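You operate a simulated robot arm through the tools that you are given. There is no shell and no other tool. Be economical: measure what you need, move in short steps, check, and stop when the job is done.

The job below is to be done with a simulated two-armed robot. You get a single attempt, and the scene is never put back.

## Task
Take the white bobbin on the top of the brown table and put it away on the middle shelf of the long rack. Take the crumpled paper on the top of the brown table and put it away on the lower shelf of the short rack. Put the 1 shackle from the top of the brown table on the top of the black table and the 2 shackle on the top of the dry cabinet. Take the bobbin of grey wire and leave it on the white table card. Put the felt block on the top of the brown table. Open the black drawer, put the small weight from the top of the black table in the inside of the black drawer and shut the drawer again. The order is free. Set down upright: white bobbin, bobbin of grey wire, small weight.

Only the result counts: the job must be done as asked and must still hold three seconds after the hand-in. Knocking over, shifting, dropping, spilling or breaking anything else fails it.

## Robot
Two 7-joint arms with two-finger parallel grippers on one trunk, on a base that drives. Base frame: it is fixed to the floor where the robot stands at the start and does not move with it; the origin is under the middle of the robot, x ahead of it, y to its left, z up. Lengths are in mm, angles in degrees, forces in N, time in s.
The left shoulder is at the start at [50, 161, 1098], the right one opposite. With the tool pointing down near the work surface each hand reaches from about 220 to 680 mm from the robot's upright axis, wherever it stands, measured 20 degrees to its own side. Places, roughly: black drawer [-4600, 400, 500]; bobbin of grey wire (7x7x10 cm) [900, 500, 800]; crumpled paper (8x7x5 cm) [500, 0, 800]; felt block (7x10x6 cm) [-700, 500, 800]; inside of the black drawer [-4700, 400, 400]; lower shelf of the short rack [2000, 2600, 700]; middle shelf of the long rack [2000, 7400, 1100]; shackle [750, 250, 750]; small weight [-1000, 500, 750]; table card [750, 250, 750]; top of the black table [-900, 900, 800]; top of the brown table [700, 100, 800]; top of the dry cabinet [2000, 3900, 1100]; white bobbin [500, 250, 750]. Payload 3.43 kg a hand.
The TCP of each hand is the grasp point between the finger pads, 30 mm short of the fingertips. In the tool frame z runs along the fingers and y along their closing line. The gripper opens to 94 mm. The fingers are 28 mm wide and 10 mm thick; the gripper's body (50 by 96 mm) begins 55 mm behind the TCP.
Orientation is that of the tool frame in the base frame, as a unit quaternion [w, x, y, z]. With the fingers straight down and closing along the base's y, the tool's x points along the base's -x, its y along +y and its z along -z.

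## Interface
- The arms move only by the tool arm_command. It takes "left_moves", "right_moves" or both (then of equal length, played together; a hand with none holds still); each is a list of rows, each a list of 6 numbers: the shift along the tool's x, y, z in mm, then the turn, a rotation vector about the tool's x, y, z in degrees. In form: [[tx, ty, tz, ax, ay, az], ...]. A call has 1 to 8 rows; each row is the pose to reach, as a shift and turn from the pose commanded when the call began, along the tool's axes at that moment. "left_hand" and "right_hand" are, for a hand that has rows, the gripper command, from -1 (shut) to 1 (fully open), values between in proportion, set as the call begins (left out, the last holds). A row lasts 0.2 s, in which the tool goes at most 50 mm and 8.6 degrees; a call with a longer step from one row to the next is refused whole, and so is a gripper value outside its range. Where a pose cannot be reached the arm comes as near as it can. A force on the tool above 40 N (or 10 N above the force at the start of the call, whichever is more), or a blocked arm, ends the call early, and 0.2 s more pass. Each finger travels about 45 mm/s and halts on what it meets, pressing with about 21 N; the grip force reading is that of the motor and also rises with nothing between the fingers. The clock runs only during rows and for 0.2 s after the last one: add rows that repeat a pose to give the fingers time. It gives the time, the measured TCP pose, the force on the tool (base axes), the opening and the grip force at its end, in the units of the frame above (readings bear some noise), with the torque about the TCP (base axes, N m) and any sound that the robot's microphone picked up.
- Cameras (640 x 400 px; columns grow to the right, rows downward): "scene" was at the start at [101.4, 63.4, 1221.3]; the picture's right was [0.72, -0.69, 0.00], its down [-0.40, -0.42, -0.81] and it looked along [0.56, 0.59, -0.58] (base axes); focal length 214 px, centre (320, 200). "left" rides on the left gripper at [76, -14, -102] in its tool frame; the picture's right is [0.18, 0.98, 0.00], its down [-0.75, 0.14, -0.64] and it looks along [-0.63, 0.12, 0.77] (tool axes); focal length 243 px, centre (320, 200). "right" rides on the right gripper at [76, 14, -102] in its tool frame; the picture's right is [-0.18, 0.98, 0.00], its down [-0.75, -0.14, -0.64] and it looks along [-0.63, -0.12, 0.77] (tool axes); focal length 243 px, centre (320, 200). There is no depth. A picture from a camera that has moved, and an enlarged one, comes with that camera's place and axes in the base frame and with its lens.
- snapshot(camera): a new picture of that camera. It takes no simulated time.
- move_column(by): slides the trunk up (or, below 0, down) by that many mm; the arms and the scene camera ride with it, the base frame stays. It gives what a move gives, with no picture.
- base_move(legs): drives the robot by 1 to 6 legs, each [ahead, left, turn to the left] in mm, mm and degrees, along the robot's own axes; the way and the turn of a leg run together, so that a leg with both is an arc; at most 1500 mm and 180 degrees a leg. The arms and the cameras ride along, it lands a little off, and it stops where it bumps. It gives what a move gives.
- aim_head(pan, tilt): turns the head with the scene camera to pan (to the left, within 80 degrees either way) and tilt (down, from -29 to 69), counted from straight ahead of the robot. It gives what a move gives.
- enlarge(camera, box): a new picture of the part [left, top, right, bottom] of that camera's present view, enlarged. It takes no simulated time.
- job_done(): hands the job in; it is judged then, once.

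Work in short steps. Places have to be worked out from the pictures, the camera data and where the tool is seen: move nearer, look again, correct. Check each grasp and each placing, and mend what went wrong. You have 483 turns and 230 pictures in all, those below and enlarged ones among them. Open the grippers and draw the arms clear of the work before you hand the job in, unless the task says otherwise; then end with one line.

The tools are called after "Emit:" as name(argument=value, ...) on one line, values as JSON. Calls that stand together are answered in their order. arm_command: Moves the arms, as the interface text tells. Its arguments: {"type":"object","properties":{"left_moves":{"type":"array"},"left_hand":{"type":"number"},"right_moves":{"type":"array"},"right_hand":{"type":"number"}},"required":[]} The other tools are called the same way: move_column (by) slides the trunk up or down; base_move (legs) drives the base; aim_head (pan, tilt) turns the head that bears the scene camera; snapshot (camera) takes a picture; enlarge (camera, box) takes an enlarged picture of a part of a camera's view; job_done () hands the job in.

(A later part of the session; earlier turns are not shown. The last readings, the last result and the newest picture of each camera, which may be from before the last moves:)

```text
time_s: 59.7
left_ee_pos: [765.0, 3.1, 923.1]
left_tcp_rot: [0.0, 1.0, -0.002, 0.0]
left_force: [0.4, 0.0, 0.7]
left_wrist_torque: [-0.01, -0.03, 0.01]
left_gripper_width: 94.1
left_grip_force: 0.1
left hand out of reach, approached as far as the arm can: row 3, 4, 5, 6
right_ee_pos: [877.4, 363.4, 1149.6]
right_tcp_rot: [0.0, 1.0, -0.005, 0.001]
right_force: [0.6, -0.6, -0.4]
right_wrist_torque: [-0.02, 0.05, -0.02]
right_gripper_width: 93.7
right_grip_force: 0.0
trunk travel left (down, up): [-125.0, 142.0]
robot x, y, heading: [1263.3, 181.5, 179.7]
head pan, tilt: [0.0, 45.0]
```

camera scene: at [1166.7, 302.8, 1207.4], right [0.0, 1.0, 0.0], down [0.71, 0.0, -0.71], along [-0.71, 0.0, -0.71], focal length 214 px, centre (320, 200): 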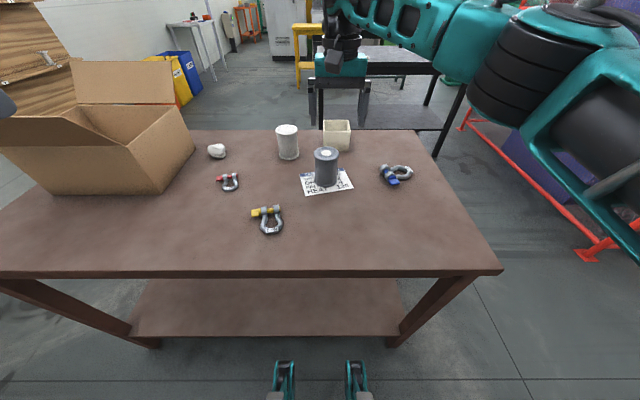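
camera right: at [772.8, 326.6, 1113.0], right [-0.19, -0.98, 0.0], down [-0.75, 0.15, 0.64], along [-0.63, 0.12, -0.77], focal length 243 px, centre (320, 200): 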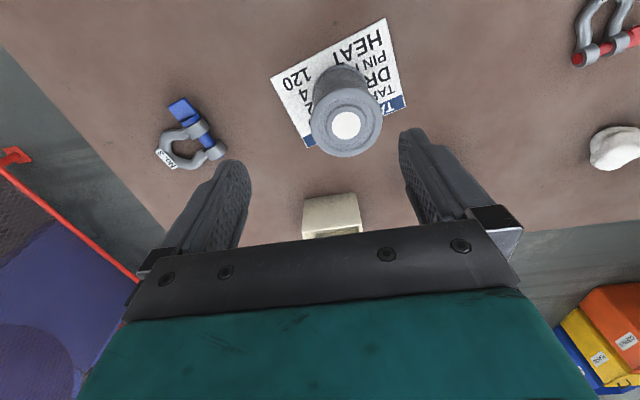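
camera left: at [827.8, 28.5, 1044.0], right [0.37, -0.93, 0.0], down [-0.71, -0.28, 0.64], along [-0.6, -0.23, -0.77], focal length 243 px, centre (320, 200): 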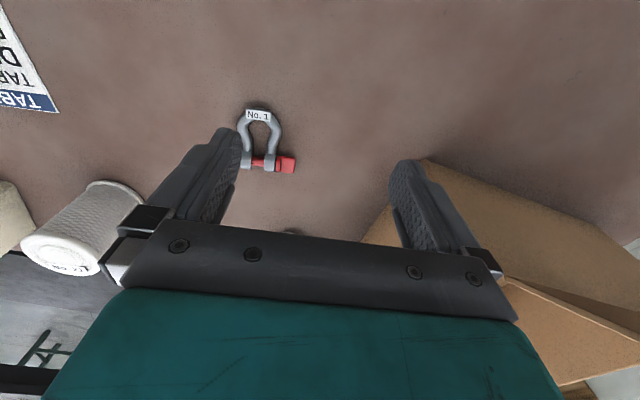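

Inward reach of the left arm is limited here, so the right hand, which did well centrally, will take shackle 1. I retract the left arm and shift the base to put the shackle in front of the right hand.

Emit:
arm_command(left_moves=[[0, 0, -40, 0, 0, 0], [10, 0, -85, 0, 0, 0], [30, 15, -125, 0, 0, 0], [55, 40, -160, 0, 0, 0], [80, 70, -190, 0, 0, 0], [110, 100, -215, 0, 0, 0], [135, 130, -227, 0, 0, 0], [153, 141, -227, 0, 0, 0]])

Emit:
base_move(legs=[[0, 150, 0]])

```text
time_s: 61.5
left_ee_pos: [917.4, -138.1, 1149.0]
left_tcp_rot: [0.0, 1.0, -0.002, 0.001]
left_force: [0.2, 0.2, -0.8]
left_wrist_torque: [0.02, 0.03, 0.02]
left_gripper_width: 94.2
left_grip_force: 0.1
right_ee_pos: [877.0, 363.8, 1149.6]
right_tcp_rot: [0.0, 1.0, -0.006, 0.0]
right_force: [-0.8, 0.6, -0.6]
right_wrist_torque: [0.02, 0.03, -0.01]
right_gripper_width: 93.9
right_grip_force: 0.0
trunk travel left (down, up): [-125.0, 142.0]
robot x, y, heading: [1264.0, 182.4, 180.0]
head pan, tilt: [0.0, 45.0]
```

```text
time_s: 62.9
left_ee_pos: [918.3, -288.9, 1149.4]
left_tcp_rot: [-0.002, 1.0, 0.002, 0.001]
left_force: [0.2, -0.4, 0.8]
left_wrist_torque: [0.01, -0.01, 0.03]
left_gripper_width: 94.1
left_grip_force: 0.1
right_ee_pos: [878.1, 211.2, 1150.2]
right_tcp_rot: [0.0, 1.0, -0.003, 0.001]
right_force: [0.7, -0.3, -0.2]
right_wrist_torque: [-0.01, 0.03, -0.03]
right_gripper_width: 94.2
right_grip_force: 0.2
trunk travel left (down, up): [-125.0, 142.0]
robot x, y, heading: [1268.9, 36.4, -180.0]
head pan, tilt: [0.0, 45.0]
```

Now the right hand goes over the red shackle at z≈990.

Emit:
arm_command(right_moves=[[-25, 25, 0, 0, 0, 0], [-50, 50, 5, 0, 0, 0], [-75, 75, 20, 0, 0, 0], [-100, 100, 45, 0, 0, 0], [-125, 125, 75, 0, 0, 0], [-145, 150, 105, 0, 0, 0], [-158, 165, 140, 0, 0, 0], [-158, 165, 160, 0, 0, 0]])

Emit:
snapshot(camera="right")

```text
time_s: 64.7
left_ee_pos: [917.8, -287.5, 1149.8]
left_tcp_rot: [0.0, 1.0, 0.002, 0.001]
left_force: [-0.3, -0.4, -0.1]
left_wrist_torque: [0.0, 0.0, -0.01]
left_gripper_width: 94.1
left_grip_force: 0.1
right_ee_pos: [717.5, 49.0, 987.5]
right_tcp_rot: [0.0, 1.0, -0.002, 0.001]
right_force: [0.5, 0.1, -0.3]
right_wrist_torque: [0.03, -0.03, 0.0]
right_gripper_width: 93.9
right_grip_force: 0.1
trunk travel left (down, up): [-125.0, 142.0]
robot x, y, heading: [1263.0, 35.0, -179.9]
head pan, tilt: [0.0, 45.0]
```

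```text
198 pictures are left
camera right: at [792.9, 32.8, 1090.5], right [-0.19, -0.98, 0.0], down [-0.75, 0.14, 0.64], along [-0.63, 0.12, -0.77], focal length 243 px, centre (320, 200)
```

right: 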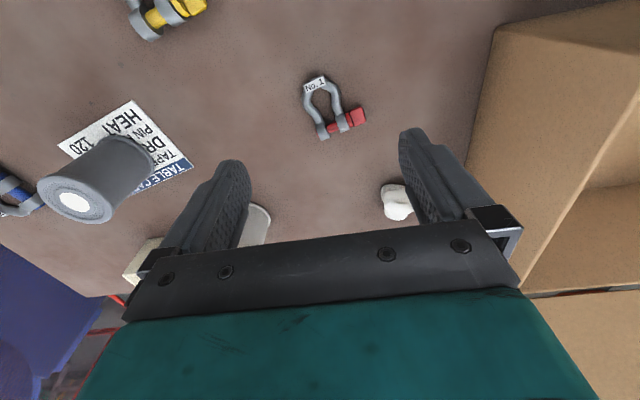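

The centre reads (704, 47) with yaw 11°. I descend in steps to z≈850 with the turn.

Emit:
arm_command(right_moves=[[-5, 0, 30, 0, 0, -4], [-10, 2, 65, 0, 0, -8], [-13, 2, 100, 0, 0, -11], [-13, 2, 130, 0, 0, -11], [-13, 2, 130, 0, 0, -11]])

Emit:
snapshot(camera="right")

```text
time_s: 65.9
left_ee_pos: [918.0, -289.0, 1149.3]
left_tcp_rot: [-0.001, 1.0, 0.001, 0.002]
left_force: [0.4, 0.6, 0.1]
left_wrist_torque: [0.03, 0.03, -0.02]
left_gripper_width: 94.2
left_grip_force: 0.1
right_ee_pos: [705.9, 46.7, 858.9]
right_tcp_rot: [0.0, 0.996, 0.094, 0.0]
right_force: [-0.1, 0.2, -0.5]
right_wrist_torque: [0.02, -0.02, 0.0]
right_gripper_width: 94.1
right_grip_force: 0.1
trunk travel left (down, up): [-125.0, 142.0]
robot x, y, heading: [1263.4, 33.7, -180.1]
head pan, tilt: [0.0, 45.0]
```

```text
197 pictures are left
camera right: at [782.1, 46.2, 961.1], right [0.0, -1.0, 0.0], down [-0.77, 0.0, 0.64], along [-0.64, 0.0, -0.77], focal length 243 px, centre (320, 200)
```

right: 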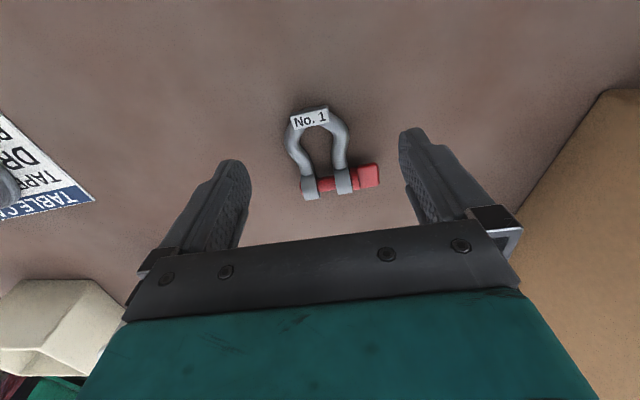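

Well aligned. I go down 25 mm and close.

Emit:
arm_command(right_moves=[[0, 0, 14, 0, 0, 0], [0, 0, 25, 0, 0, 0], [0, 0, 25, 0, 0, 0]])

Emit:
arm_command(right_moves=[[0, 0, 0, 0, 0, 0], [0, 0, 0, 0, 0, 0], [0, 0, 0, 0, 0, 0], [0, 0, 0, 0, 0, 0], [0, 0, 0, 0, 0, 0]], right_hand=-1)

Emit:
arm_command(right_moves=[[0, 0, -30, 0, 0, 0], [0, 0, -70, 0, 0, 0], [0, 0, -110, 0, 0, 0], [0, 0, -110, 0, 0, 0]])

Emit:
snapshot(camera="right")

```text
time_s: 66.7
left_ee_pos: [917.9, -287.9, 1150.0]
left_tcp_rot: [0.0, 1.0, 0.001, 0.002]
left_force: [-0.3, 0.2, 0.0]
left_wrist_torque: [0.0, 0.0, 0.01]
left_gripper_width: 93.9
left_grip_force: 0.0
right_ee_pos: [705.4, 46.5, 835.0]
right_tcp_rot: [0.0, 0.996, 0.094, 0.001]
right_force: [0.8, 0.4, -0.6]
right_wrist_torque: [-0.03, 0.04, 0.0]
right_gripper_width: 93.9
right_grip_force: 0.0
trunk travel left (down, up): [-125.0, 142.0]
robot x, y, heading: [1266.9, 33.6, -180.1]
head pan, tilt: [0.0, 45.0]
```

```text
time_s: 67.9
left_ee_pos: [918.4, -287.7, 1149.9]
left_tcp_rot: [0.0, 1.0, 0.003, 0.001]
left_force: [0.4, -0.4, 0.7]
left_wrist_torque: [0.01, 0.0, 0.03]
left_gripper_width: 93.9
left_grip_force: 0.1
right_ee_pos: [705.4, 46.7, 835.9]
right_tcp_rot: [-0.001, 0.996, 0.093, 0.001]
right_force: [-0.5, 0.6, -0.7]
right_wrist_torque: [0.07, 0.0, 0.01]
right_gripper_width: 50.7
right_grip_force: 21.1
trunk travel left (down, up): [-125.0, 142.0]
robot x, y, heading: [1268.6, 36.5, -179.9]
head pan, tilt: [0.0, 45.0]
```

```text
time_s: 68.9
left_ee_pos: [916.0, -288.0, 1148.8]
left_tcp_rot: [0.0, 1.0, 0.002, 0.001]
left_force: [0.0, 0.6, 0.3]
left_wrist_torque: [0.02, 0.0, 0.0]
left_gripper_width: 93.8
left_grip_force: 0.1
right_ee_pos: [703.8, 45.8, 944.2]
right_tcp_rot: [0.001, 0.996, 0.093, 0.001]
right_force: [0.3, -0.8, -2.0]
right_wrist_torque: [0.02, -0.06, -0.02]
right_gripper_width: 50.6
right_grip_force: 20.3
trunk travel left (down, up): [-125.0, 142.0]
robot x, y, heading: [1264.5, 36.4, -180.0]
head pan, tilt: [0.0, 45.0]
```

```text
196 pictures are left
camera right: at [779.9, 46.0, 1046.1], right [0.0, -1.0, 0.0], down [-0.77, 0.0, 0.64], along [-0.64, 0.0, -0.77], focal length 243 px, centre (320, 200)
```

right: 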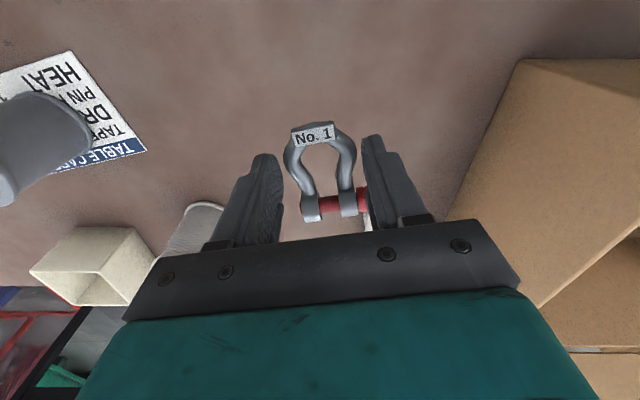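

Shackle 1 is held flat at 50.6 mm. I raise and pull back the right hand, then shift the base right so the left hand can take the yellow No. 2.

Emit:
arm_command(right_moves=[[20, 0, -40, 0, 0, 0], [50, -10, -80, 0, 0, 0], [80, -30, -115, 0, 0, 0], [110, -60, -145, 0, 0, 0], [140, -90, -175, 0, 0, 0], [165, -120, -190, 0, 0, 0], [165, -120, -190, 0, 0, 0]])

Emit:
base_move(legs=[[0, -380, 0]])

Emit:
arm_command(left_moves=[[-15, -20, 20, 0, 0, 0], [-30, -45, 50, 0, 0, 0], [-40, -70, 80, 0, 0, 0], [-50, -95, 110, 0, 0, 0], [-50, -95, 150, 0, 0, 0], [-50, -95, 150, 0, 0, 0]])

Emit:
snapshot(camera="left")

```text
refused: row 2 steps farther than a row can; nothing moved
```

```text
time_s: 71.3
left_ee_pos: [918.8, 94.8, 1150.3]
left_tcp_rot: [-0.001, 1.0, 0.001, 0.001]
left_force: [-0.1, -0.7, -0.9]
left_wrist_torque: [0.01, 0.03, -0.02]
left_gripper_width: 94.1
left_grip_force: 0.0
right_ee_pos: [703.6, 430.1, 942.3]
right_tcp_rot: [0.0, 0.996, 0.094, 0.001]
right_force: [0.6, 0.1, -2.1]
right_wrist_torque: [0.0, -0.02, -0.01]
right_gripper_width: 50.6
right_grip_force: 21.1
trunk travel left (down, up): [-125.0, 142.0]
robot x, y, heading: [1265.3, 419.8, -180.1]
head pan, tilt: [0.0, 45.0]
```

```text
time_s: 72.7
left_ee_pos: [870.0, 193.6, 999.6]
left_tcp_rot: [0.0, 1.0, 0.002, 0.001]
left_force: [0.3, -0.8, -0.4]
left_wrist_torque: [0.03, 0.0, -0.02]
left_gripper_width: 93.8
left_grip_force: 0.1
right_ee_pos: [703.3, 427.9, 943.7]
right_tcp_rot: [0.0, 0.996, 0.094, 0.001]
right_force: [-0.4, -0.6, -1.8]
right_wrist_torque: [0.05, -0.08, 0.01]
right_gripper_width: 50.6
right_grip_force: 21.0
trunk travel left (down, up): [-125.0, 142.0]
robot x, y, heading: [1265.3, 421.9, -180.2]
head pan, tilt: [0.0, 45.0]
```

```text
195 pictures are left
camera left: at [945.9, 205.8, 1102.0], right [0.19, -0.98, 0.0], down [-0.75, -0.14, 0.64], along [-0.63, -0.12, -0.77], focal length 243 px, centre (320, 200)
```

left: 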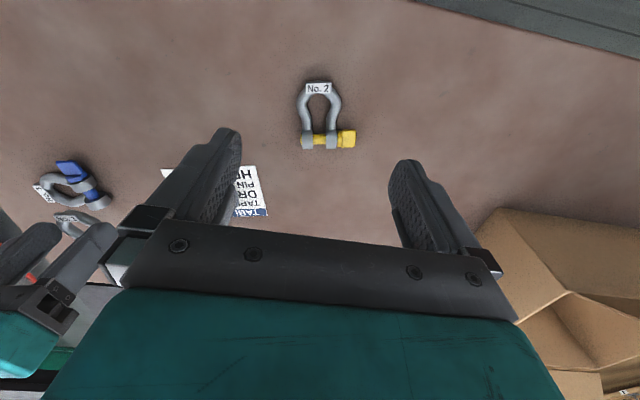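

That right-hand raise was refused, so the hand passed low over the bobbin; I check at once that it still stands, and enlarge the card area.

Emit:
enlarge(camera="scene", box=[180, 100, 440, 260])

Emit:
arm_command(right_moves=[[0, 0, -45, 0, 0, 0], [10, 0, -90, 0, 0, 0], [30, -10, -130, 0, 0, 0], [50, -20, -165, 0, 0, 0], [50, -20, -165, 0, 0, 0]], left_moves=[[-10, 2, 30, 0, 0, -4], [-20, 4, 65, 0, 0, -8], [-28, 7, 100, 0, 0, -12], [-28, 7, 140, 0, 0, -12], [-28, 7, 140, 0, 0, -12]])

Emit:
snapshot(camera="left")

```text
2.46 times, centred on (310, 180) of scene
camera zoom: at [1145.6, 417.9, 1207.4], right [0.0, 1.0, 0.0], down [0.71, 0.0, -0.71], along [-0.71, 0.0, -0.71], focal length 528 px, centre (345, 249)
```

zoom: 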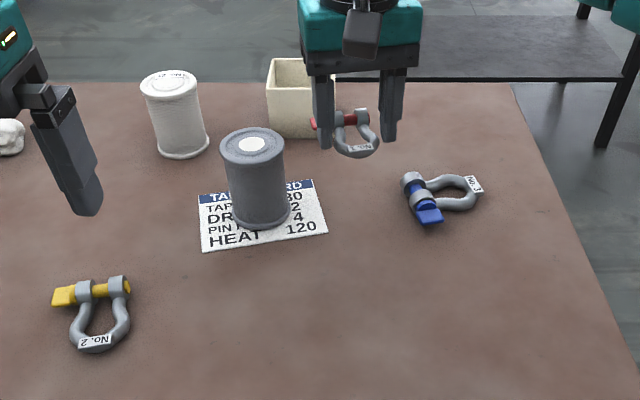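

```text
time_s: 73.9
left_ee_pos: [842.2, 181.4, 857.9]
left_tcp_rot: [0.0, 0.994, 0.106, 0.001]
left_force: [-0.2, -0.3, 0.2]
left_wrist_torque: [-0.01, 0.0, -0.01]
left_gripper_width: 93.9
left_grip_force: 0.0
right_ee_pos: [749.4, 456.8, 1105.6]
right_tcp_rot: [0.0, 0.996, 0.094, 0.001]
right_force: [0.6, -0.1, -1.2]
right_wrist_torque: [0.02, -0.11, 0.03]
right_gripper_width: 50.5
right_grip_force: 20.7
trunk travel left (down, up): [-125.0, 142.0]
robot x, y, heading: [1268.2, 417.6, -179.7]
head pan, tilt: [0.0, 45.0]
```

```text
193 pictures are left
camera left: at [914.2, 211.2, 961.3], right [0.39, -0.92, 0.0], down [-0.71, -0.3, 0.64], along [-0.59, -0.25, -0.77], focal length 243 px, centre (320, 200)
```

left: 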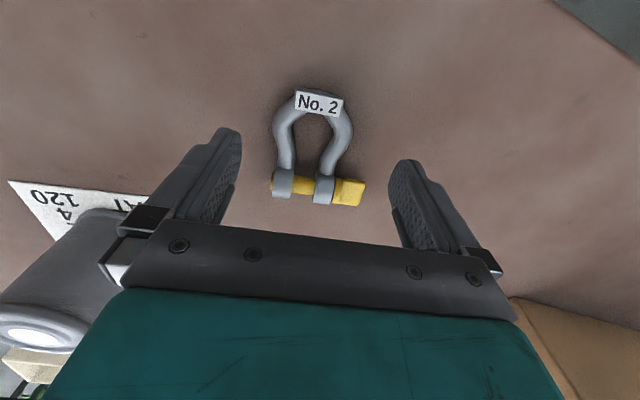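

The bobbin still stands on the card and shackle 1 is secure. I shift the left hand about 7 mm over, go down to z≈835 and grip shackle 2.

Emit:
arm_command(left_moves=[[5, -6, 10, 0, 0, 0], [5, -6, 23, 0, 0, 0], [5, -6, 23, 0, 0, 0]])

Emit:
arm_command(left_moves=[[0, 0, 0, 0, 0, 0], [0, 0, 0, 0, 0, 0], [0, 0, 0, 0, 0, 0], [0, 0, 0, 0, 0, 0], [0, 0, 0, 0, 0, 0]], left_hand=-1)

Emit:
arm_command(left_moves=[[0, 0, -30, 0, 0, 0], [0, 0, -70, 0, 0, 0], [0, 0, -110, 0, 0, 0], [0, 0, -110, 0, 0, 0]])

Emit:
snapshot(camera="left")

```text
time_s: 74.7
left_ee_pos: [847.4, 188.3, 835.3]
left_tcp_rot: [0.0, 0.994, 0.106, 0.001]
left_force: [0.0, -0.4, 0.0]
left_wrist_torque: [0.02, 0.0, -0.02]
left_gripper_width: 94.1
left_grip_force: 0.0
right_ee_pos: [749.6, 457.3, 1106.3]
right_tcp_rot: [-0.001, 0.996, 0.093, 0.001]
right_force: [-1.1, -0.1, -1.4]
right_wrist_torque: [0.01, -0.04, 0.02]
right_gripper_width: 50.6
right_grip_force: 20.8
trunk travel left (down, up): [-125.0, 142.0]
robot x, y, heading: [1268.7, 419.1, -180.2]
head pan, tilt: [0.0, 45.0]
```

```text
time_s: 75.9
left_ee_pos: [847.4, 189.2, 835.5]
left_tcp_rot: [0.0, 0.994, 0.106, 0.001]
left_force: [0.3, 0.0, 0.2]
left_wrist_torque: [-0.07, 0.06, -0.02]
left_gripper_width: 60.2
left_grip_force: 21.1
right_ee_pos: [748.4, 455.7, 1106.3]
right_tcp_rot: [0.0, 0.996, 0.094, 0.0]
right_force: [-0.2, 0.2, -2.0]
right_wrist_torque: [0.02, -0.03, 0.01]
right_gripper_width: 50.3
right_grip_force: 20.6
trunk travel left (down, up): [-125.0, 142.0]
robot x, y, heading: [1265.2, 419.3, -179.9]
head pan, tilt: [0.0, 45.0]
```

```text
time_s: 76.9
left_ee_pos: [844.8, 188.2, 947.3]
left_tcp_rot: [-0.001, 0.994, 0.107, 0.001]
left_force: [-0.3, 0.4, -3.8]
left_wrist_torque: [0.05, -0.06, -0.02]
left_gripper_width: 60.4
left_grip_force: 20.7
right_ee_pos: [749.4, 456.6, 1106.3]
right_tcp_rot: [0.001, 0.996, 0.094, 0.001]
right_force: [-0.5, -0.1, -2.3]
right_wrist_torque: [0.0, -0.06, 0.0]
right_gripper_width: 50.8
right_grip_force: 21.1
trunk travel left (down, up): [-125.0, 142.0]
robot x, y, heading: [1266.0, 419.6, -179.9]
head pan, tilt: [0.0, 45.0]
```

```text
192 pictures are left
camera left: at [916.7, 218.3, 1050.4], right [0.39, -0.92, 0.0], down [-0.71, -0.3, 0.64], along [-0.59, -0.25, -0.77], focal length 243 px, centre (320, 200)
```

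left: 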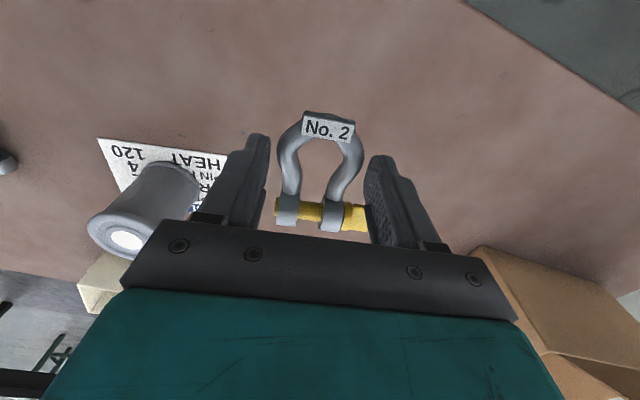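

Both shackles are held. I tuck the hands in high, then drive back along x≈1340 to the north and turn to look up the aisle.

Emit:
arm_command(left_moves=[[10, 0, -45, 0, 0, 0], [25, 5, -90, 0, 0, 0], [45, 15, -130, 0, 0, 0], [65, 25, -165, 0, 0, 0], [85, 35, -195, 0, 0, 0], [100, 35, -200, 0, 0, 0]], right_moves=[[25, 0, -10, 0, 0, 0], [50, 0, -20, 0, 0, 0], [75, 0, -30, 0, 0, 0], [100, 0, -40, 0, 0, 0], [125, 0, -45, 0, 0, 0], [150, 0, -50, 0, 0, 0]])

Emit:
base_move(legs=[[-80, 0, 0], [0, -1130, 0], [140, 0, 0], [0, 0, -90]])

Emit:
aim_head(pan=-15, tilt=15)

Emit:
snapshot(camera="scene")

```text
time_s: 78.3
left_ee_pos: [949.2, 176.0, 1146.8]
left_tcp_rot: [0.0, 0.994, 0.106, 0.001]
left_force: [0.6, 0.7, -2.8]
left_wrist_torque: [0.03, -0.1, -0.06]
left_gripper_width: 60.2
left_grip_force: 20.7
right_ee_pos: [896.9, 487.3, 1158.1]
right_tcp_rot: [0.0, 0.996, 0.093, 0.001]
right_force: [0.1, 0.2, -2.6]
right_wrist_torque: [0.03, 0.0, 0.01]
right_gripper_width: 50.9
right_grip_force: 21.0
trunk travel left (down, up): [-125.0, 142.0]
robot x, y, heading: [1267.3, 420.8, -180.2]
head pan, tilt: [0.0, 45.0]
```

```text
time_s: 83.0
left_ee_pos: [1016.9, 974.2, 1145.4]
left_tcp_rot: [0.0, 0.995, 0.1, 0.0]
left_force: [-0.3, -0.5, -3.5]
left_wrist_torque: [0.04, -0.1, -0.01]
left_gripper_width: 60.0
left_grip_force: 20.5
right_ee_pos: [968.9, 1284.9, 1159.4]
right_tcp_rot: [0.0, 0.996, 0.089, 0.001]
right_force: [0.3, 0.6, -2.2]
right_wrist_torque: [0.04, -0.04, 0.0]
right_gripper_width: 50.6
right_grip_force: 21.2
trunk travel left (down, up): [-125.0, 142.0]
robot x, y, heading: [1338.6, 1208.2, 179.3]
head pan, tilt: [0.0, 45.0]
stopped in leg 2: the robot was blocked; the commanded pose is now the measured one
```

```text
time_s: 83.9
left_ee_pos: [1016.8, 973.2, 1146.3]
left_tcp_rot: [0.0, 0.995, 0.1, 0.001]
left_force: [-1.0, 0.1, -3.5]
left_wrist_torque: [0.03, -0.1, 0.01]
left_gripper_width: 60.5
left_grip_force: 21.4
right_ee_pos: [968.6, 1284.7, 1158.4]
right_tcp_rot: [0.0, 0.996, 0.089, 0.0]
right_force: [0.2, 0.3, -1.5]
right_wrist_torque: [0.04, -0.02, 0.03]
right_gripper_width: 50.7
right_grip_force: 21.1
trunk travel left (down, up): [-125.0, 142.0]
robot x, y, heading: [1337.3, 1210.1, 179.4]
head pan, tilt: [-15.0, 15.0]
```

```text
191 pictures are left
camera scene: at [1208.6, 1237.2, 1254.1], right [0.27, 0.96, 0.0], down [0.25, -0.07, -0.97], along [-0.93, 0.26, -0.26], focal length 214 px, centre (320, 200)
```

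scene: 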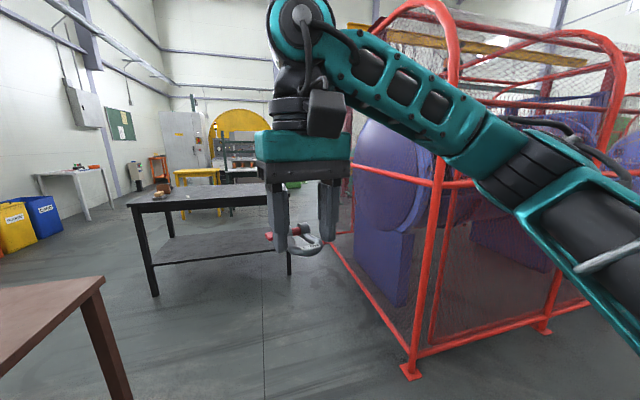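

The base's rear corner met something near the cart's side lever. I pull ahead from it, turn to heading 90 in place, and inspect the cart.

Emit:
base_move(legs=[[170, 0, 0], [0, 0, -90]])

Emit:
aim_head(pan=-75, tilt=40)

Emit:
snapshot(camera="scene")

Emit:
aim_head(pan=-20, tilt=20)

Emit:
snapshot(camera="scene")

```text
time_s: 89.2
left_ee_pos: [931.1, 1532.7, 1147.3]
left_tcp_rot: [0.0, 0.777, -0.629, 0.0]
left_force: [-0.2, 0.5, -2.9]
left_wrist_torque: [-0.06, -0.04, 0.0]
left_gripper_width: 60.2
left_grip_force: 21.3
right_ee_pos: [1240.2, 1584.1, 1158.3]
right_tcp_rot: [0.001, 0.77, -0.638, 0.0]
right_force: [-0.2, 0.6, -2.4]
right_wrist_torque: [-0.04, -0.04, -0.02]
right_gripper_width: 50.7
right_grip_force: 20.9
trunk travel left (down, up): [-125.0, 142.0]
robot x, y, heading: [1171.0, 1212.1, 89.9]
head pan, tilt: [-15.0, 15.0]
```

```text
time_s: 90.5
left_ee_pos: [929.8, 1530.2, 1146.4]
left_tcp_rot: [0.001, 0.778, -0.629, 0.0]
left_force: [0.0, -0.1, -3.4]
left_wrist_torque: [-0.07, -0.07, 0.0]
left_gripper_width: 60.3
left_grip_force: 21.2
right_ee_pos: [1239.9, 1584.4, 1158.9]
right_tcp_rot: [-0.001, 0.77, -0.638, 0.0]
right_force: [-1.0, 1.0, -2.3]
right_wrist_torque: [-0.06, -0.02, -0.02]
right_gripper_width: 50.5
right_grip_force: 20.3
trunk travel left (down, up): [-125.0, 142.0]
robot x, y, heading: [1171.6, 1213.3, 89.8]
head pan, tilt: [-75.0, 40.0]
```

```text
190 pictures are left
camera scene: at [1253.5, 1275.9, 1214.6], right [0.26, -0.97, 0.0], down [-0.62, -0.17, -0.77], along [0.74, 0.2, -0.64], focal length 214 px, centre (320, 200)
```

scene: 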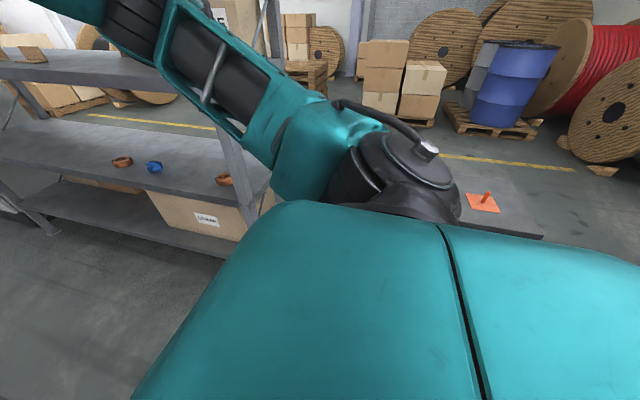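

```text
time_s: 91.7
left_ee_pos: [929.8, 1531.4, 1144.9]
left_tcp_rot: [0.0, 0.777, -0.629, 0.001]
left_force: [1.3, 0.0, -2.8]
left_wrist_torque: [-0.08, -0.02, 0.02]
left_gripper_width: 60.3
left_grip_force: 20.6
right_ee_pos: [1240.8, 1583.7, 1160.4]
right_tcp_rot: [0.0, 0.77, -0.638, 0.0]
right_force: [0.4, -0.1, -1.9]
right_wrist_torque: [-0.06, -0.01, 0.03]
right_gripper_width: 50.8
right_grip_force: 20.7
trunk travel left (down, up): [-125.0, 142.0]
robot x, y, heading: [1170.0, 1215.7, 89.8]
head pan, tilt: [-20.0, 20.0]
```

```text
189 pictures are left
camera scene: at [1203.5, 1341.4, 1246.0], right [0.94, -0.34, 0.0], down [-0.12, -0.32, -0.94], along [0.32, 0.88, -0.34], focal length 214 px, centre (320, 200)
```

scene: 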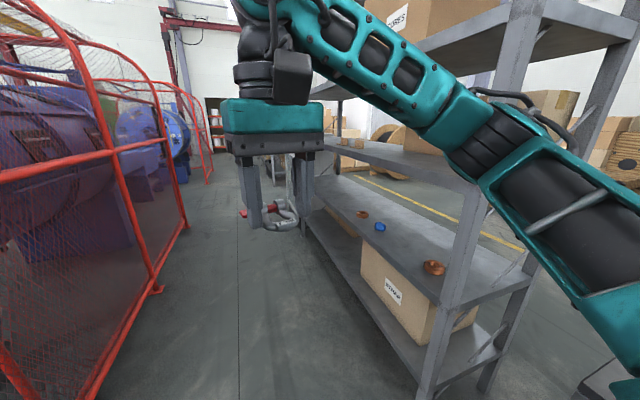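

The cart's orange card reads the same place as before, so it was not moved. The aisle between fence and rack is clear, so I drive ahead to y≈2500 and look on.

Emit:
base_move(legs=[[1300, 0, 0]])

Emit:
aim_head(pan=-25, tilt=15)

Emit:
snapshot(camera="scene")

Emit:
aim_head(pan=-75, tilt=30)

Emit:
snapshot(camera="scene")

```text
time_s: 98.3
left_ee_pos: [920.1, 2849.3, 1146.1]
left_tcp_rot: [-0.001, 0.781, -0.624, 0.001]
left_force: [-0.3, -0.9, -4.0]
left_wrist_torque: [-0.09, -0.02, 0.02]
left_gripper_width: 60.3
left_grip_force: 20.4
right_ee_pos: [1228.8, 2904.1, 1159.6]
right_tcp_rot: [0.0, 0.774, -0.633, 0.001]
right_force: [0.3, -0.1, -1.7]
right_wrist_torque: [-0.03, -0.01, -0.01]
right_gripper_width: 51.1
right_grip_force: 20.8
trunk travel left (down, up): [-125.0, 142.0]
robot x, y, heading: [1162.3, 2533.0, 90.6]
head pan, tilt: [-20.0, 20.0]
```

```text
time_s: 99.0
left_ee_pos: [921.0, 2849.1, 1146.3]
left_tcp_rot: [0.0, 0.781, -0.624, 0.0]
left_force: [0.4, -0.2, -3.4]
left_wrist_torque: [-0.05, -0.06, -0.01]
left_gripper_width: 60.2
left_grip_force: 21.3
right_ee_pos: [1229.9, 2905.1, 1158.9]
right_tcp_rot: [0.0, 0.774, -0.633, -0.001]
right_force: [-0.9, 0.2, -2.2]
right_wrist_torque: [-0.03, 0.0, 0.02]
right_gripper_width: 50.9
right_grip_force: 20.8
trunk travel left (down, up): [-125.0, 142.0]
robot x, y, heading: [1165.0, 2536.6, 90.5]
head pan, tilt: [-25.0, 15.0]
```

```text
188 pictures are left
camera scene: at [1203.2, 2659.4, 1254.1], right [0.91, -0.41, 0.0], down [-0.11, -0.24, -0.97], along [0.4, 0.88, -0.26], focal length 214 px, centre (320, 200)
```

scene: 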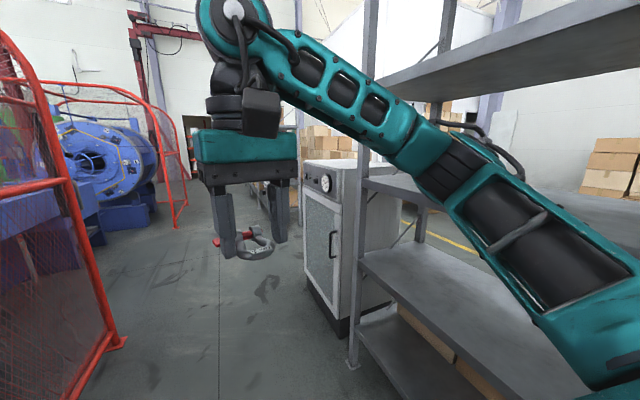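

```text
time_s: 100.2
left_ee_pos: [920.3, 2849.0, 1147.0]
left_tcp_rot: [0.001, 0.781, -0.624, 0.0]
left_force: [-0.5, 0.5, -2.8]
left_wrist_torque: [-0.07, -0.02, 0.02]
left_gripper_width: 60.0
left_grip_force: 21.6
right_ee_pos: [1229.7, 2903.6, 1158.8]
right_tcp_rot: [0.0, 0.775, -0.632, 0.0]
right_force: [0.7, 1.0, -1.9]
right_wrist_torque: [-0.03, -0.05, 0.04]
right_gripper_width: 50.5
right_grip_force: 21.3
trunk travel left (down, up): [-125.0, 142.0]
robot x, y, heading: [1164.9, 2530.5, 90.4]
head pan, tilt: [-75.0, 30.0]
```

```text
187 pictures are left
camera scene: at [1251.8, 2598.8, 1230.0], right [0.27, -0.96, 0.0], down [-0.48, -0.14, -0.87], along [0.83, 0.23, -0.5], focal length 214 px, centre (320, 200)
```

scene: 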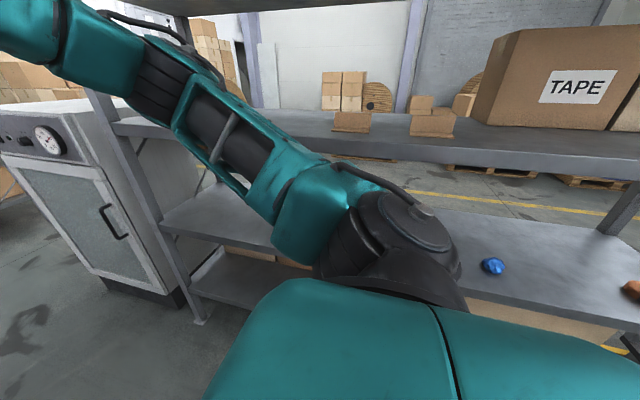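

The dry cabinet is just beyond the rack, front at about x 1800, y 3680–4110. I drive on to y≈3660 and turn to face it.

Emit:
base_move(legs=[[1120, 0, 0], [0, 0, -90.4]])

Emit:
aim_head(pan=15, tilt=20)

Emit:
snapshot(camera="scene")

Emit:
snapshot(camera="left")

```text
time_s: 109.8
left_ee_pos: [1481.9, 3881.4, 1145.3]
left_tcp_rot: [-0.001, -0.083, 0.997, 0.0]
left_force: [0.5, -0.1, -3.3]
left_wrist_torque: [-0.05, 0.08, -0.02]
left_gripper_width: 60.3
left_grip_force: 21.0
right_ee_pos: [1521.0, 3569.9, 1158.3]
right_tcp_rot: [0.0, -0.072, 0.997, 0.0]
right_force: [-0.4, -0.2, -1.9]
right_wrist_torque: [-0.03, 0.04, 0.02]
right_gripper_width: 50.6
right_grip_force: 21.1
trunk travel left (down, up): [-125.0, 142.0]
robot x, y, heading: [1160.8, 3655.2, -2.7]
head pan, tilt: [-75.0, 30.0]
```

```text
time_s: 111.5
left_ee_pos: [1482.7, 3881.0, 1146.6]
left_tcp_rot: [-0.001, -0.083, 0.997, 0.0]
left_force: [0.2, 0.0, -3.1]
left_wrist_torque: [-0.01, 0.07, -0.01]
left_gripper_width: 60.4
left_grip_force: 20.9
right_ee_pos: [1520.4, 3570.3, 1158.6]
right_tcp_rot: [0.0, -0.072, 0.997, -0.001]
right_force: [-0.7, -0.1, -2.0]
right_wrist_torque: [-0.02, 0.07, -0.01]
right_gripper_width: 50.7
right_grip_force: 20.7
trunk travel left (down, up): [-125.0, 142.0]
robot x, y, heading: [1152.7, 3656.2, -2.7]
head pan, tilt: [15.0, 20.0]
```

```text
186 pictures are left
camera scene: at [1286.1, 3673.4, 1246.0], right [0.21, -0.98, 0.0], down [-0.33, -0.07, -0.94], along [0.92, 0.2, -0.34], focal length 214 px, centre (320, 200)
```

scene: 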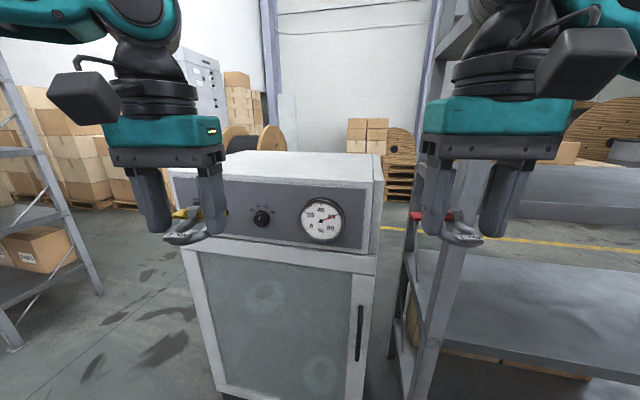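

```text
185 pictures are left
camera left: at [1410.8, 3854.5, 1249.4], right [-0.34, 0.94, 0.0], down [0.72, 0.26, 0.64], along [0.6, 0.22, -0.77], focal length 243 px, centre (320, 200)
```

left: 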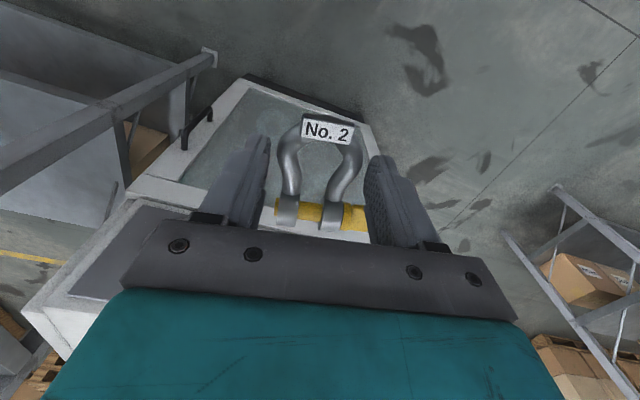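

I raise the trunk for clearance over the cabinet top, straighten up, and close in.

Emit:
move_column(by=120)

Emit:
base_move(legs=[[0, 0, 2.7], [260, 0, 0]])

Emit:
aim_head(pan=15, tilt=40)

Emit:
snapshot(camera="scene")

Emit:
snapshot(camera="left")

```text
time_s: 113.0
left_ee_pos: [1483.2, 3882.1, 1266.6]
left_tcp_rot: [-0.001, -0.083, 0.997, 0.001]
left_force: [0.9, -1.0, -3.6]
left_wrist_torque: [-0.02, 0.08, -0.02]
left_gripper_width: 60.1
left_grip_force: 21.1
right_ee_pos: [1521.8, 3570.0, 1278.6]
right_tcp_rot: [0.0, -0.072, 0.997, 0.0]
right_force: [-0.2, 1.0, -2.2]
right_wrist_torque: [-0.02, 0.05, 0.01]
right_gripper_width: 50.7
right_grip_force: 20.8
trunk travel left (down, up): [-245.0, 22.0]
robot x, y, heading: [1150.3, 3652.1, -2.4]
head pan, tilt: [15.0, 20.0]
```

```text
time_s: 115.1
left_ee_pos: [1691.8, 3896.3, 1267.4]
left_tcp_rot: [0.0, -0.107, 0.994, 0.001]
left_force: [-0.5, -0.2, -3.5]
left_wrist_torque: [-0.08, 0.09, 0.03]
left_gripper_width: 60.1
left_grip_force: 21.1
right_ee_pos: [1738.5, 3588.1, 1278.5]
right_tcp_rot: [0.005, -0.106, 0.994, -0.005]
right_force: [0.7, 1.1, -2.0]
right_wrist_torque: [0.01, 0.04, 0.01]
right_gripper_width: 50.5
right_grip_force: 21.1
trunk travel left (down, up): [-245.0, 22.0]
robot x, y, heading: [1378.4, 3655.9, 0.4]
head pan, tilt: [15.0, 20.0]
stopped in leg 2: the robot was blocked; the commanded pose is now the measured one
```

```text
time_s: 116.0
left_ee_pos: [1692.5, 3896.5, 1266.8]
left_tcp_rot: [0.001, -0.107, 0.994, 0.0]
left_force: [-1.1, -0.7, -3.9]
left_wrist_torque: [-0.05, 0.06, 0.01]
left_gripper_width: 60.6
left_grip_force: 21.2
right_ee_pos: [1739.2, 3587.5, 1278.7]
right_tcp_rot: [0.004, -0.106, 0.994, -0.004]
right_force: [-0.9, 0.8, -1.3]
right_wrist_torque: [-0.04, 0.04, -0.02]
right_gripper_width: 50.7
right_grip_force: 20.9
trunk travel left (down, up): [-245.0, 22.0]
robot x, y, heading: [1377.6, 3655.9, 0.0]
head pan, tilt: [15.0, 40.0]
```

```text
184 pictures are left
camera scene: at [1496.5, 3676.7, 1335.3], right [0.26, -0.97, 0.0], down [-0.62, -0.17, -0.77], along [0.74, 0.2, -0.64], focal length 214 px, centre (320, 200)
```

scene: 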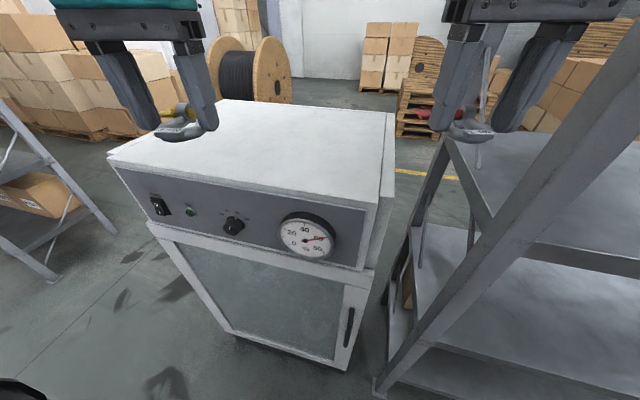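

```text
183 pictures are left
camera left: at [1620.8, 3865.8, 1370.3], right [-0.39, 0.92, 0.0], down [0.71, 0.3, 0.64], along [0.59, 0.25, -0.77], focal length 243 px, centre (320, 200)
```

left: 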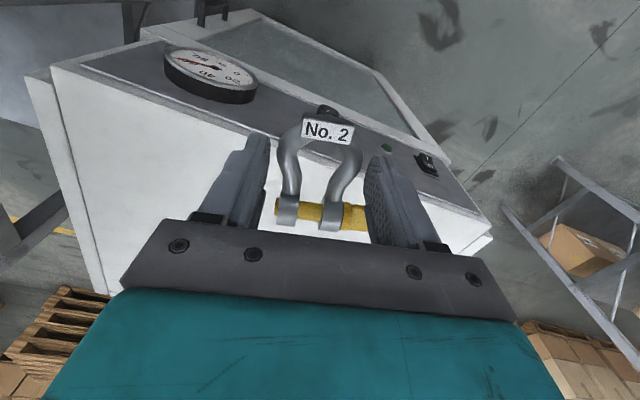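

The base met something just short (likely the rack's foot); I back off 10 mm. The cabinet top spans x≈1750–2250, y≈3640–4230 at z≈1118. I move the left hand forward over it at height.

Emit:
base_move(legs=[[-10, 0, 0]])

Emit:
arm_command(left_moves=[[-37, -8, 0, 0, 0, 0], [-74, -16, 0, 0, 0, 0], [-111, -24, 0, 0, 0, 0], [-148, -32, 0, 0, 0, 0], [-180, -40, 0, 0, 0, 0], [-180, -40, 30, 0, 0, 0], [-180, -40, 60, 0, 0, 0], [-180, -40, 60, 0, 0, 0]])

Emit:
snapshot(camera="left")

Emit:
snapshot(camera="scene")

```text
time_s: 116.7
left_ee_pos: [1687.8, 3898.0, 1265.3]
left_tcp_rot: [-0.003, -0.108, 0.994, 0.0]
left_force: [-0.2, 0.8, -2.4]
left_wrist_torque: [-0.04, 0.08, 0.02]
left_gripper_width: 60.2
left_grip_force: 21.3
right_ee_pos: [1735.4, 3589.0, 1276.6]
right_tcp_rot: [0.0, -0.105, 0.994, -0.006]
right_force: [-0.5, 0.0, -2.8]
right_wrist_torque: [-0.03, 0.03, 0.0]
right_gripper_width: 50.8
right_grip_force: 20.9
trunk travel left (down, up): [-245.0, 22.0]
robot x, y, heading: [1370.3, 3653.3, -0.1]
head pan, tilt: [15.0, 40.0]
```

```text
time_s: 118.5
left_ee_pos: [1872.2, 3898.2, 1204.6]
left_tcp_rot: [-0.002, -0.107, 0.994, 0.0]
left_force: [-0.1, 1.2, -3.3]
left_wrist_torque: [-0.05, 0.08, 0.0]
left_gripper_width: 59.8
left_grip_force: 20.7
right_ee_pos: [1733.6, 3588.8, 1278.7]
right_tcp_rot: [0.0, -0.105, 0.994, -0.005]
right_force: [0.2, 0.1, -3.1]
right_wrist_torque: [-0.01, 0.02, 0.02]
right_gripper_width: 50.5
right_grip_force: 21.3
trunk travel left (down, up): [-245.0, 22.0]
robot x, y, heading: [1368.5, 3654.9, 0.2]
head pan, tilt: [15.0, 40.0]
```

```text
182 pictures are left
camera left: at [1801.8, 3867.5, 1308.0], right [-0.39, 0.92, 0.0], down [0.71, 0.3, 0.64], along [0.59, 0.25, -0.77], focal length 243 px, centre (320, 200)
```

left: 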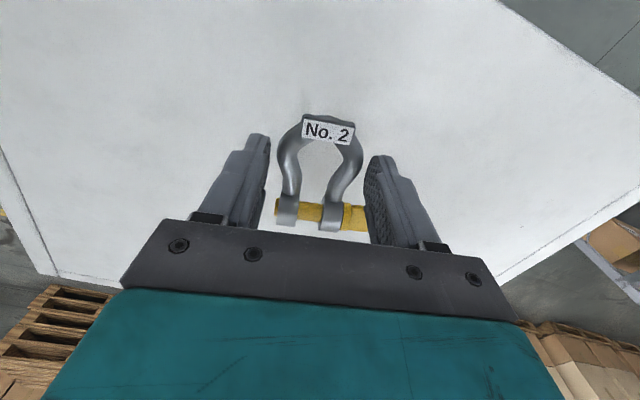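

```text
181 pictures are left
camera scene: at [1492.3, 3678.2, 1334.6], right [0.26, -0.97, 0.0], down [-0.62, -0.17, -0.77], along [0.74, 0.2, -0.64], focal length 214 px, centre (320, 200)
```

scene: 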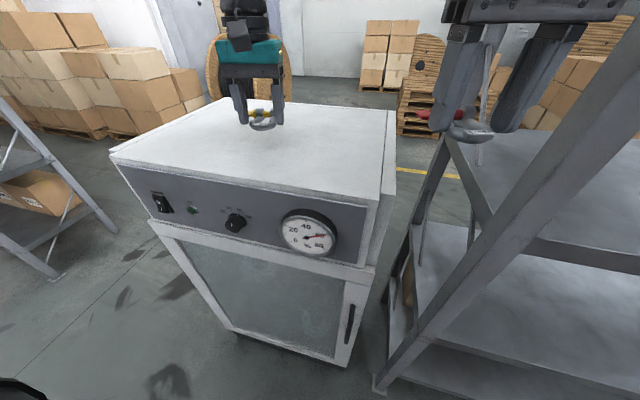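

The hand is well inside the top. I lower in small steps and watch for contact.

Emit:
arm_command(left_moves=[[0, 0, 15, 0, 0, 0], [0, 0, 30, 0, 0, 0], [0, 0, 38, 0, 0, 0], [0, 0, 44, 0, 0, 0], [0, 0, 48, 0, 0, 0], [0, 0, 48, 0, 0, 0]])

```text
time_s: 119.9
left_ee_pos: [1872.5, 3896.9, 1156.6]
left_tcp_rot: [-0.002, -0.108, 0.994, 0.0]
left_force: [-0.4, -0.2, -3.0]
left_wrist_torque: [-0.05, 0.09, -0.01]
left_gripper_width: 60.0
left_grip_force: 20.6
right_ee_pos: [1735.1, 3589.6, 1277.1]
right_tcp_rot: [0.0, -0.105, 0.994, -0.005]
right_force: [-0.4, -0.1, -2.0]
right_wrist_torque: [0.0, 0.08, -0.01]
right_gripper_width: 50.8
right_grip_force: 21.1
trunk travel left (down, up): [-245.0, 22.0]
robot x, y, heading: [1373.0, 3654.9, 0.2]
head pan, tilt: [15.0, 40.0]
```

No contact yet; I go on in small steps.

Emit:
arm_command(left_moves=[[0, 0, 4, 0, 0, 0], [0, 0, 8, 0, 0, 0], [0, 0, 12, 0, 0, 0], [0, 0, 16, 0, 0, 0], [0, 0, 20, 0, 0, 0], [0, 0, 24, 0, 0, 0], [0, 0, 28, 0, 0, 0], [0, 0, 32, 0, 0, 0]])

Emit:
snapshot(camera="left")

```text
time_s: 120.8
left_ee_pos: [1871.6, 3896.5, 1149.5]
left_tcp_rot: [0.005, -0.107, 0.994, -0.001]
left_force: [-8.2, -0.9, 14.1]
left_wrist_torque: [0.46, 0.67, 0.3]
left_gripper_width: 60.5
left_grip_force: 20.4
right_ee_pos: [1733.1, 3589.2, 1277.4]
right_tcp_rot: [0.001, -0.106, 0.994, -0.005]
right_force: [-0.7, -0.5, -2.6]
right_wrist_torque: [-0.03, 0.05, -0.02]
right_gripper_width: 50.6
right_grip_force: 21.6
trunk travel left (down, up): [-245.0, 22.0]
robot x, y, heading: [1371.1, 3656.3, 0.0]
head pan, tilt: [15.0, 40.0]
stopped in row 4 (left hand): the force on the tool passed its limit (the readings are from after the stop); the commanded pose is now the measured one
```

```text
180 pictures are left
camera left: at [1799.3, 3865.6, 1252.6], right [-0.39, 0.92, 0.0], down [0.7, 0.3, 0.65], along [0.6, 0.25, -0.76], focal length 243 px, centre (320, 200)
```

left: 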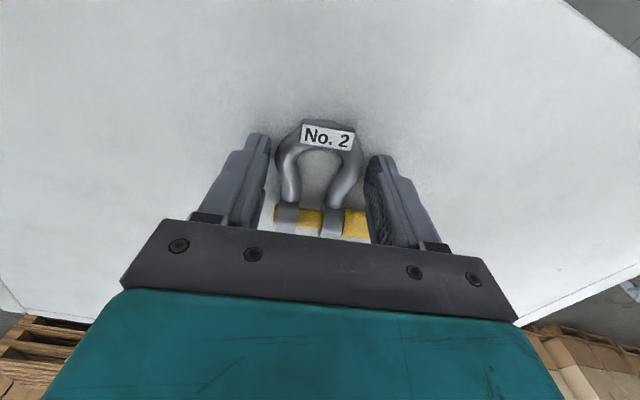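

Contact at z≈1149. I open and lift away.

Emit:
arm_command(left_moves=[[0, 0, 0, 0, 0, 0], [0, 0, 0, 0, 0, 0], [0, 0, 0, 0, 0, 0], [0, 0, 0, 0, 0, 0]], left_hand=1)

Emit:
arm_command(left_moves=[[0, 0, -30, 0, 0, 0], [0, 0, -70, 0, 0, 0], [0, 0, -110, 0, 0, 0], [40, 0, -130, 0, 0, 0]])

Emit:
snapshot(camera="left")

```text
time_s: 121.8
left_ee_pos: [1874.2, 3896.1, 1150.1]
left_tcp_rot: [0.006, -0.107, 0.994, 0.0]
left_force: [6.6, -5.1, 24.6]
left_wrist_torque: [0.91, 0.41, -0.08]
left_gripper_width: 90.0
left_grip_force: 0.1
right_ee_pos: [1733.8, 3587.4, 1277.4]
right_tcp_rot: [0.002, -0.106, 0.994, -0.003]
right_force: [-1.0, -1.0, -1.4]
right_wrist_torque: [-0.02, 0.05, 0.01]
right_gripper_width: 50.8
right_grip_force: 21.0
trunk travel left (down, up): [-245.0, 22.0]
robot x, y, heading: [1368.8, 3653.0, 0.4]
head pan, tilt: [15.0, 40.0]
```

```text
time_s: 122.8
left_ee_pos: [1830.5, 3889.0, 1279.0]
left_tcp_rot: [0.005, -0.107, 0.994, 0.0]
left_force: [-0.4, -0.6, 0.1]
left_wrist_torque: [-0.01, -0.03, -0.02]
left_gripper_width: 93.9
left_grip_force: 0.0
right_ee_pos: [1732.0, 3589.4, 1277.3]
right_tcp_rot: [0.002, -0.106, 0.994, -0.005]
right_force: [-0.4, -0.5, -1.2]
right_wrist_torque: [-0.04, 0.01, -0.03]
right_gripper_width: 50.6
right_grip_force: 21.4
trunk travel left (down, up): [-245.0, 22.0]
robot x, y, heading: [1369.9, 3657.0, -0.1]
head pan, tilt: [15.0, 40.0]
```

```text
179 pictures are left
camera left: at [1758.2, 3858.3, 1381.5], right [-0.39, 0.92, 0.0], down [0.7, 0.3, 0.65], along [0.6, 0.25, -0.76], focal length 243 px, centre (320, 200)
```

left: 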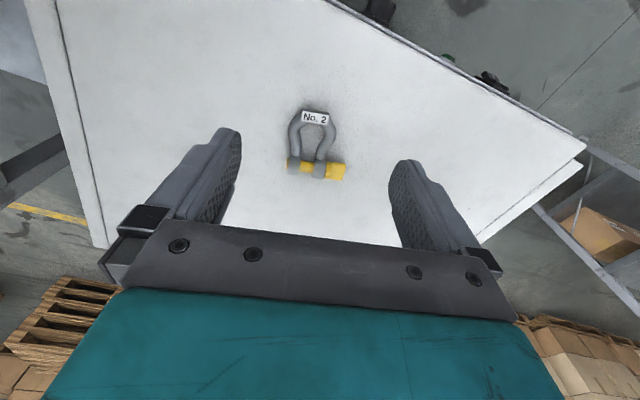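

Shackle 2 lies well inside the cabinet top. I retract the left hand, back out, lower the trunk and drive south with shackle 1.

Emit:
arm_command(left_moves=[[40, 8, 0, 0, 0, 0], [80, 16, 0, 0, 0, 0], [120, 24, 0, 0, 0, 0], [150, 30, 0, 0, 0, 0]])

Emit:
base_move(legs=[[-210, 0, 0], [0, 0, -90], [1150, 0, 0]])

Emit:
move_column(by=-120)

```text
time_s: 123.8
left_ee_pos: [1679.5, 3885.2, 1275.0]
left_tcp_rot: [0.003, -0.108, 0.994, -0.002]
left_force: [0.5, -0.2, -0.7]
left_wrist_torque: [0.0, 0.01, -0.03]
left_gripper_width: 94.1
left_grip_force: 0.0
right_ee_pos: [1735.0, 3588.2, 1278.3]
right_tcp_rot: [0.001, -0.106, 0.994, -0.005]
right_force: [-0.7, -0.3, -2.5]
right_wrist_torque: [0.01, 0.05, -0.01]
right_gripper_width: 50.5
right_grip_force: 20.7
trunk travel left (down, up): [-245.0, 22.0]
robot x, y, heading: [1367.9, 3659.3, 0.2]
head pan, tilt: [15.0, 40.0]
```

```text
time_s: 134.7
left_ee_pos: [1426.4, 2195.4, 1275.7]
left_tcp_rot: [0.001, 0.619, 0.786, -0.004]
left_force: [0.3, -0.3, 0.1]
left_wrist_torque: [0.01, -0.01, 0.02]
left_gripper_width: 93.8
left_grip_force: 0.0
right_ee_pos: [1132.2, 2135.7, 1277.0]
right_tcp_rot: [-0.003, 0.62, 0.785, -0.004]
right_force: [0.1, -1.1, -1.8]
right_wrist_torque: [0.03, 0.04, -0.01]
right_gripper_width: 50.8
right_grip_force: 21.2
trunk travel left (down, up): [-245.0, 22.0]
robot x, y, heading: [1191.3, 2504.8, -88.7]
head pan, tilt: [15.0, 40.0]
```

```text
time_s: 136.2
left_ee_pos: [1426.4, 2197.5, 1155.0]
left_tcp_rot: [0.002, 0.619, 0.786, -0.004]
left_force: [-0.3, 0.1, 0.0]
left_wrist_torque: [0.0, 0.01, -0.06]
left_gripper_width: 93.8
left_grip_force: 0.1
right_ee_pos: [1130.7, 2135.7, 1157.5]
right_tcp_rot: [-0.003, 0.619, 0.785, -0.004]
right_force: [0.1, -0.4, -1.8]
right_wrist_torque: [0.03, 0.0, 0.04]
right_gripper_width: 50.7
right_grip_force: 21.8
trunk travel left (down, up): [-125.0, 142.0]
robot x, y, heading: [1189.7, 2503.7, -88.9]
head pan, tilt: [15.0, 40.0]
```

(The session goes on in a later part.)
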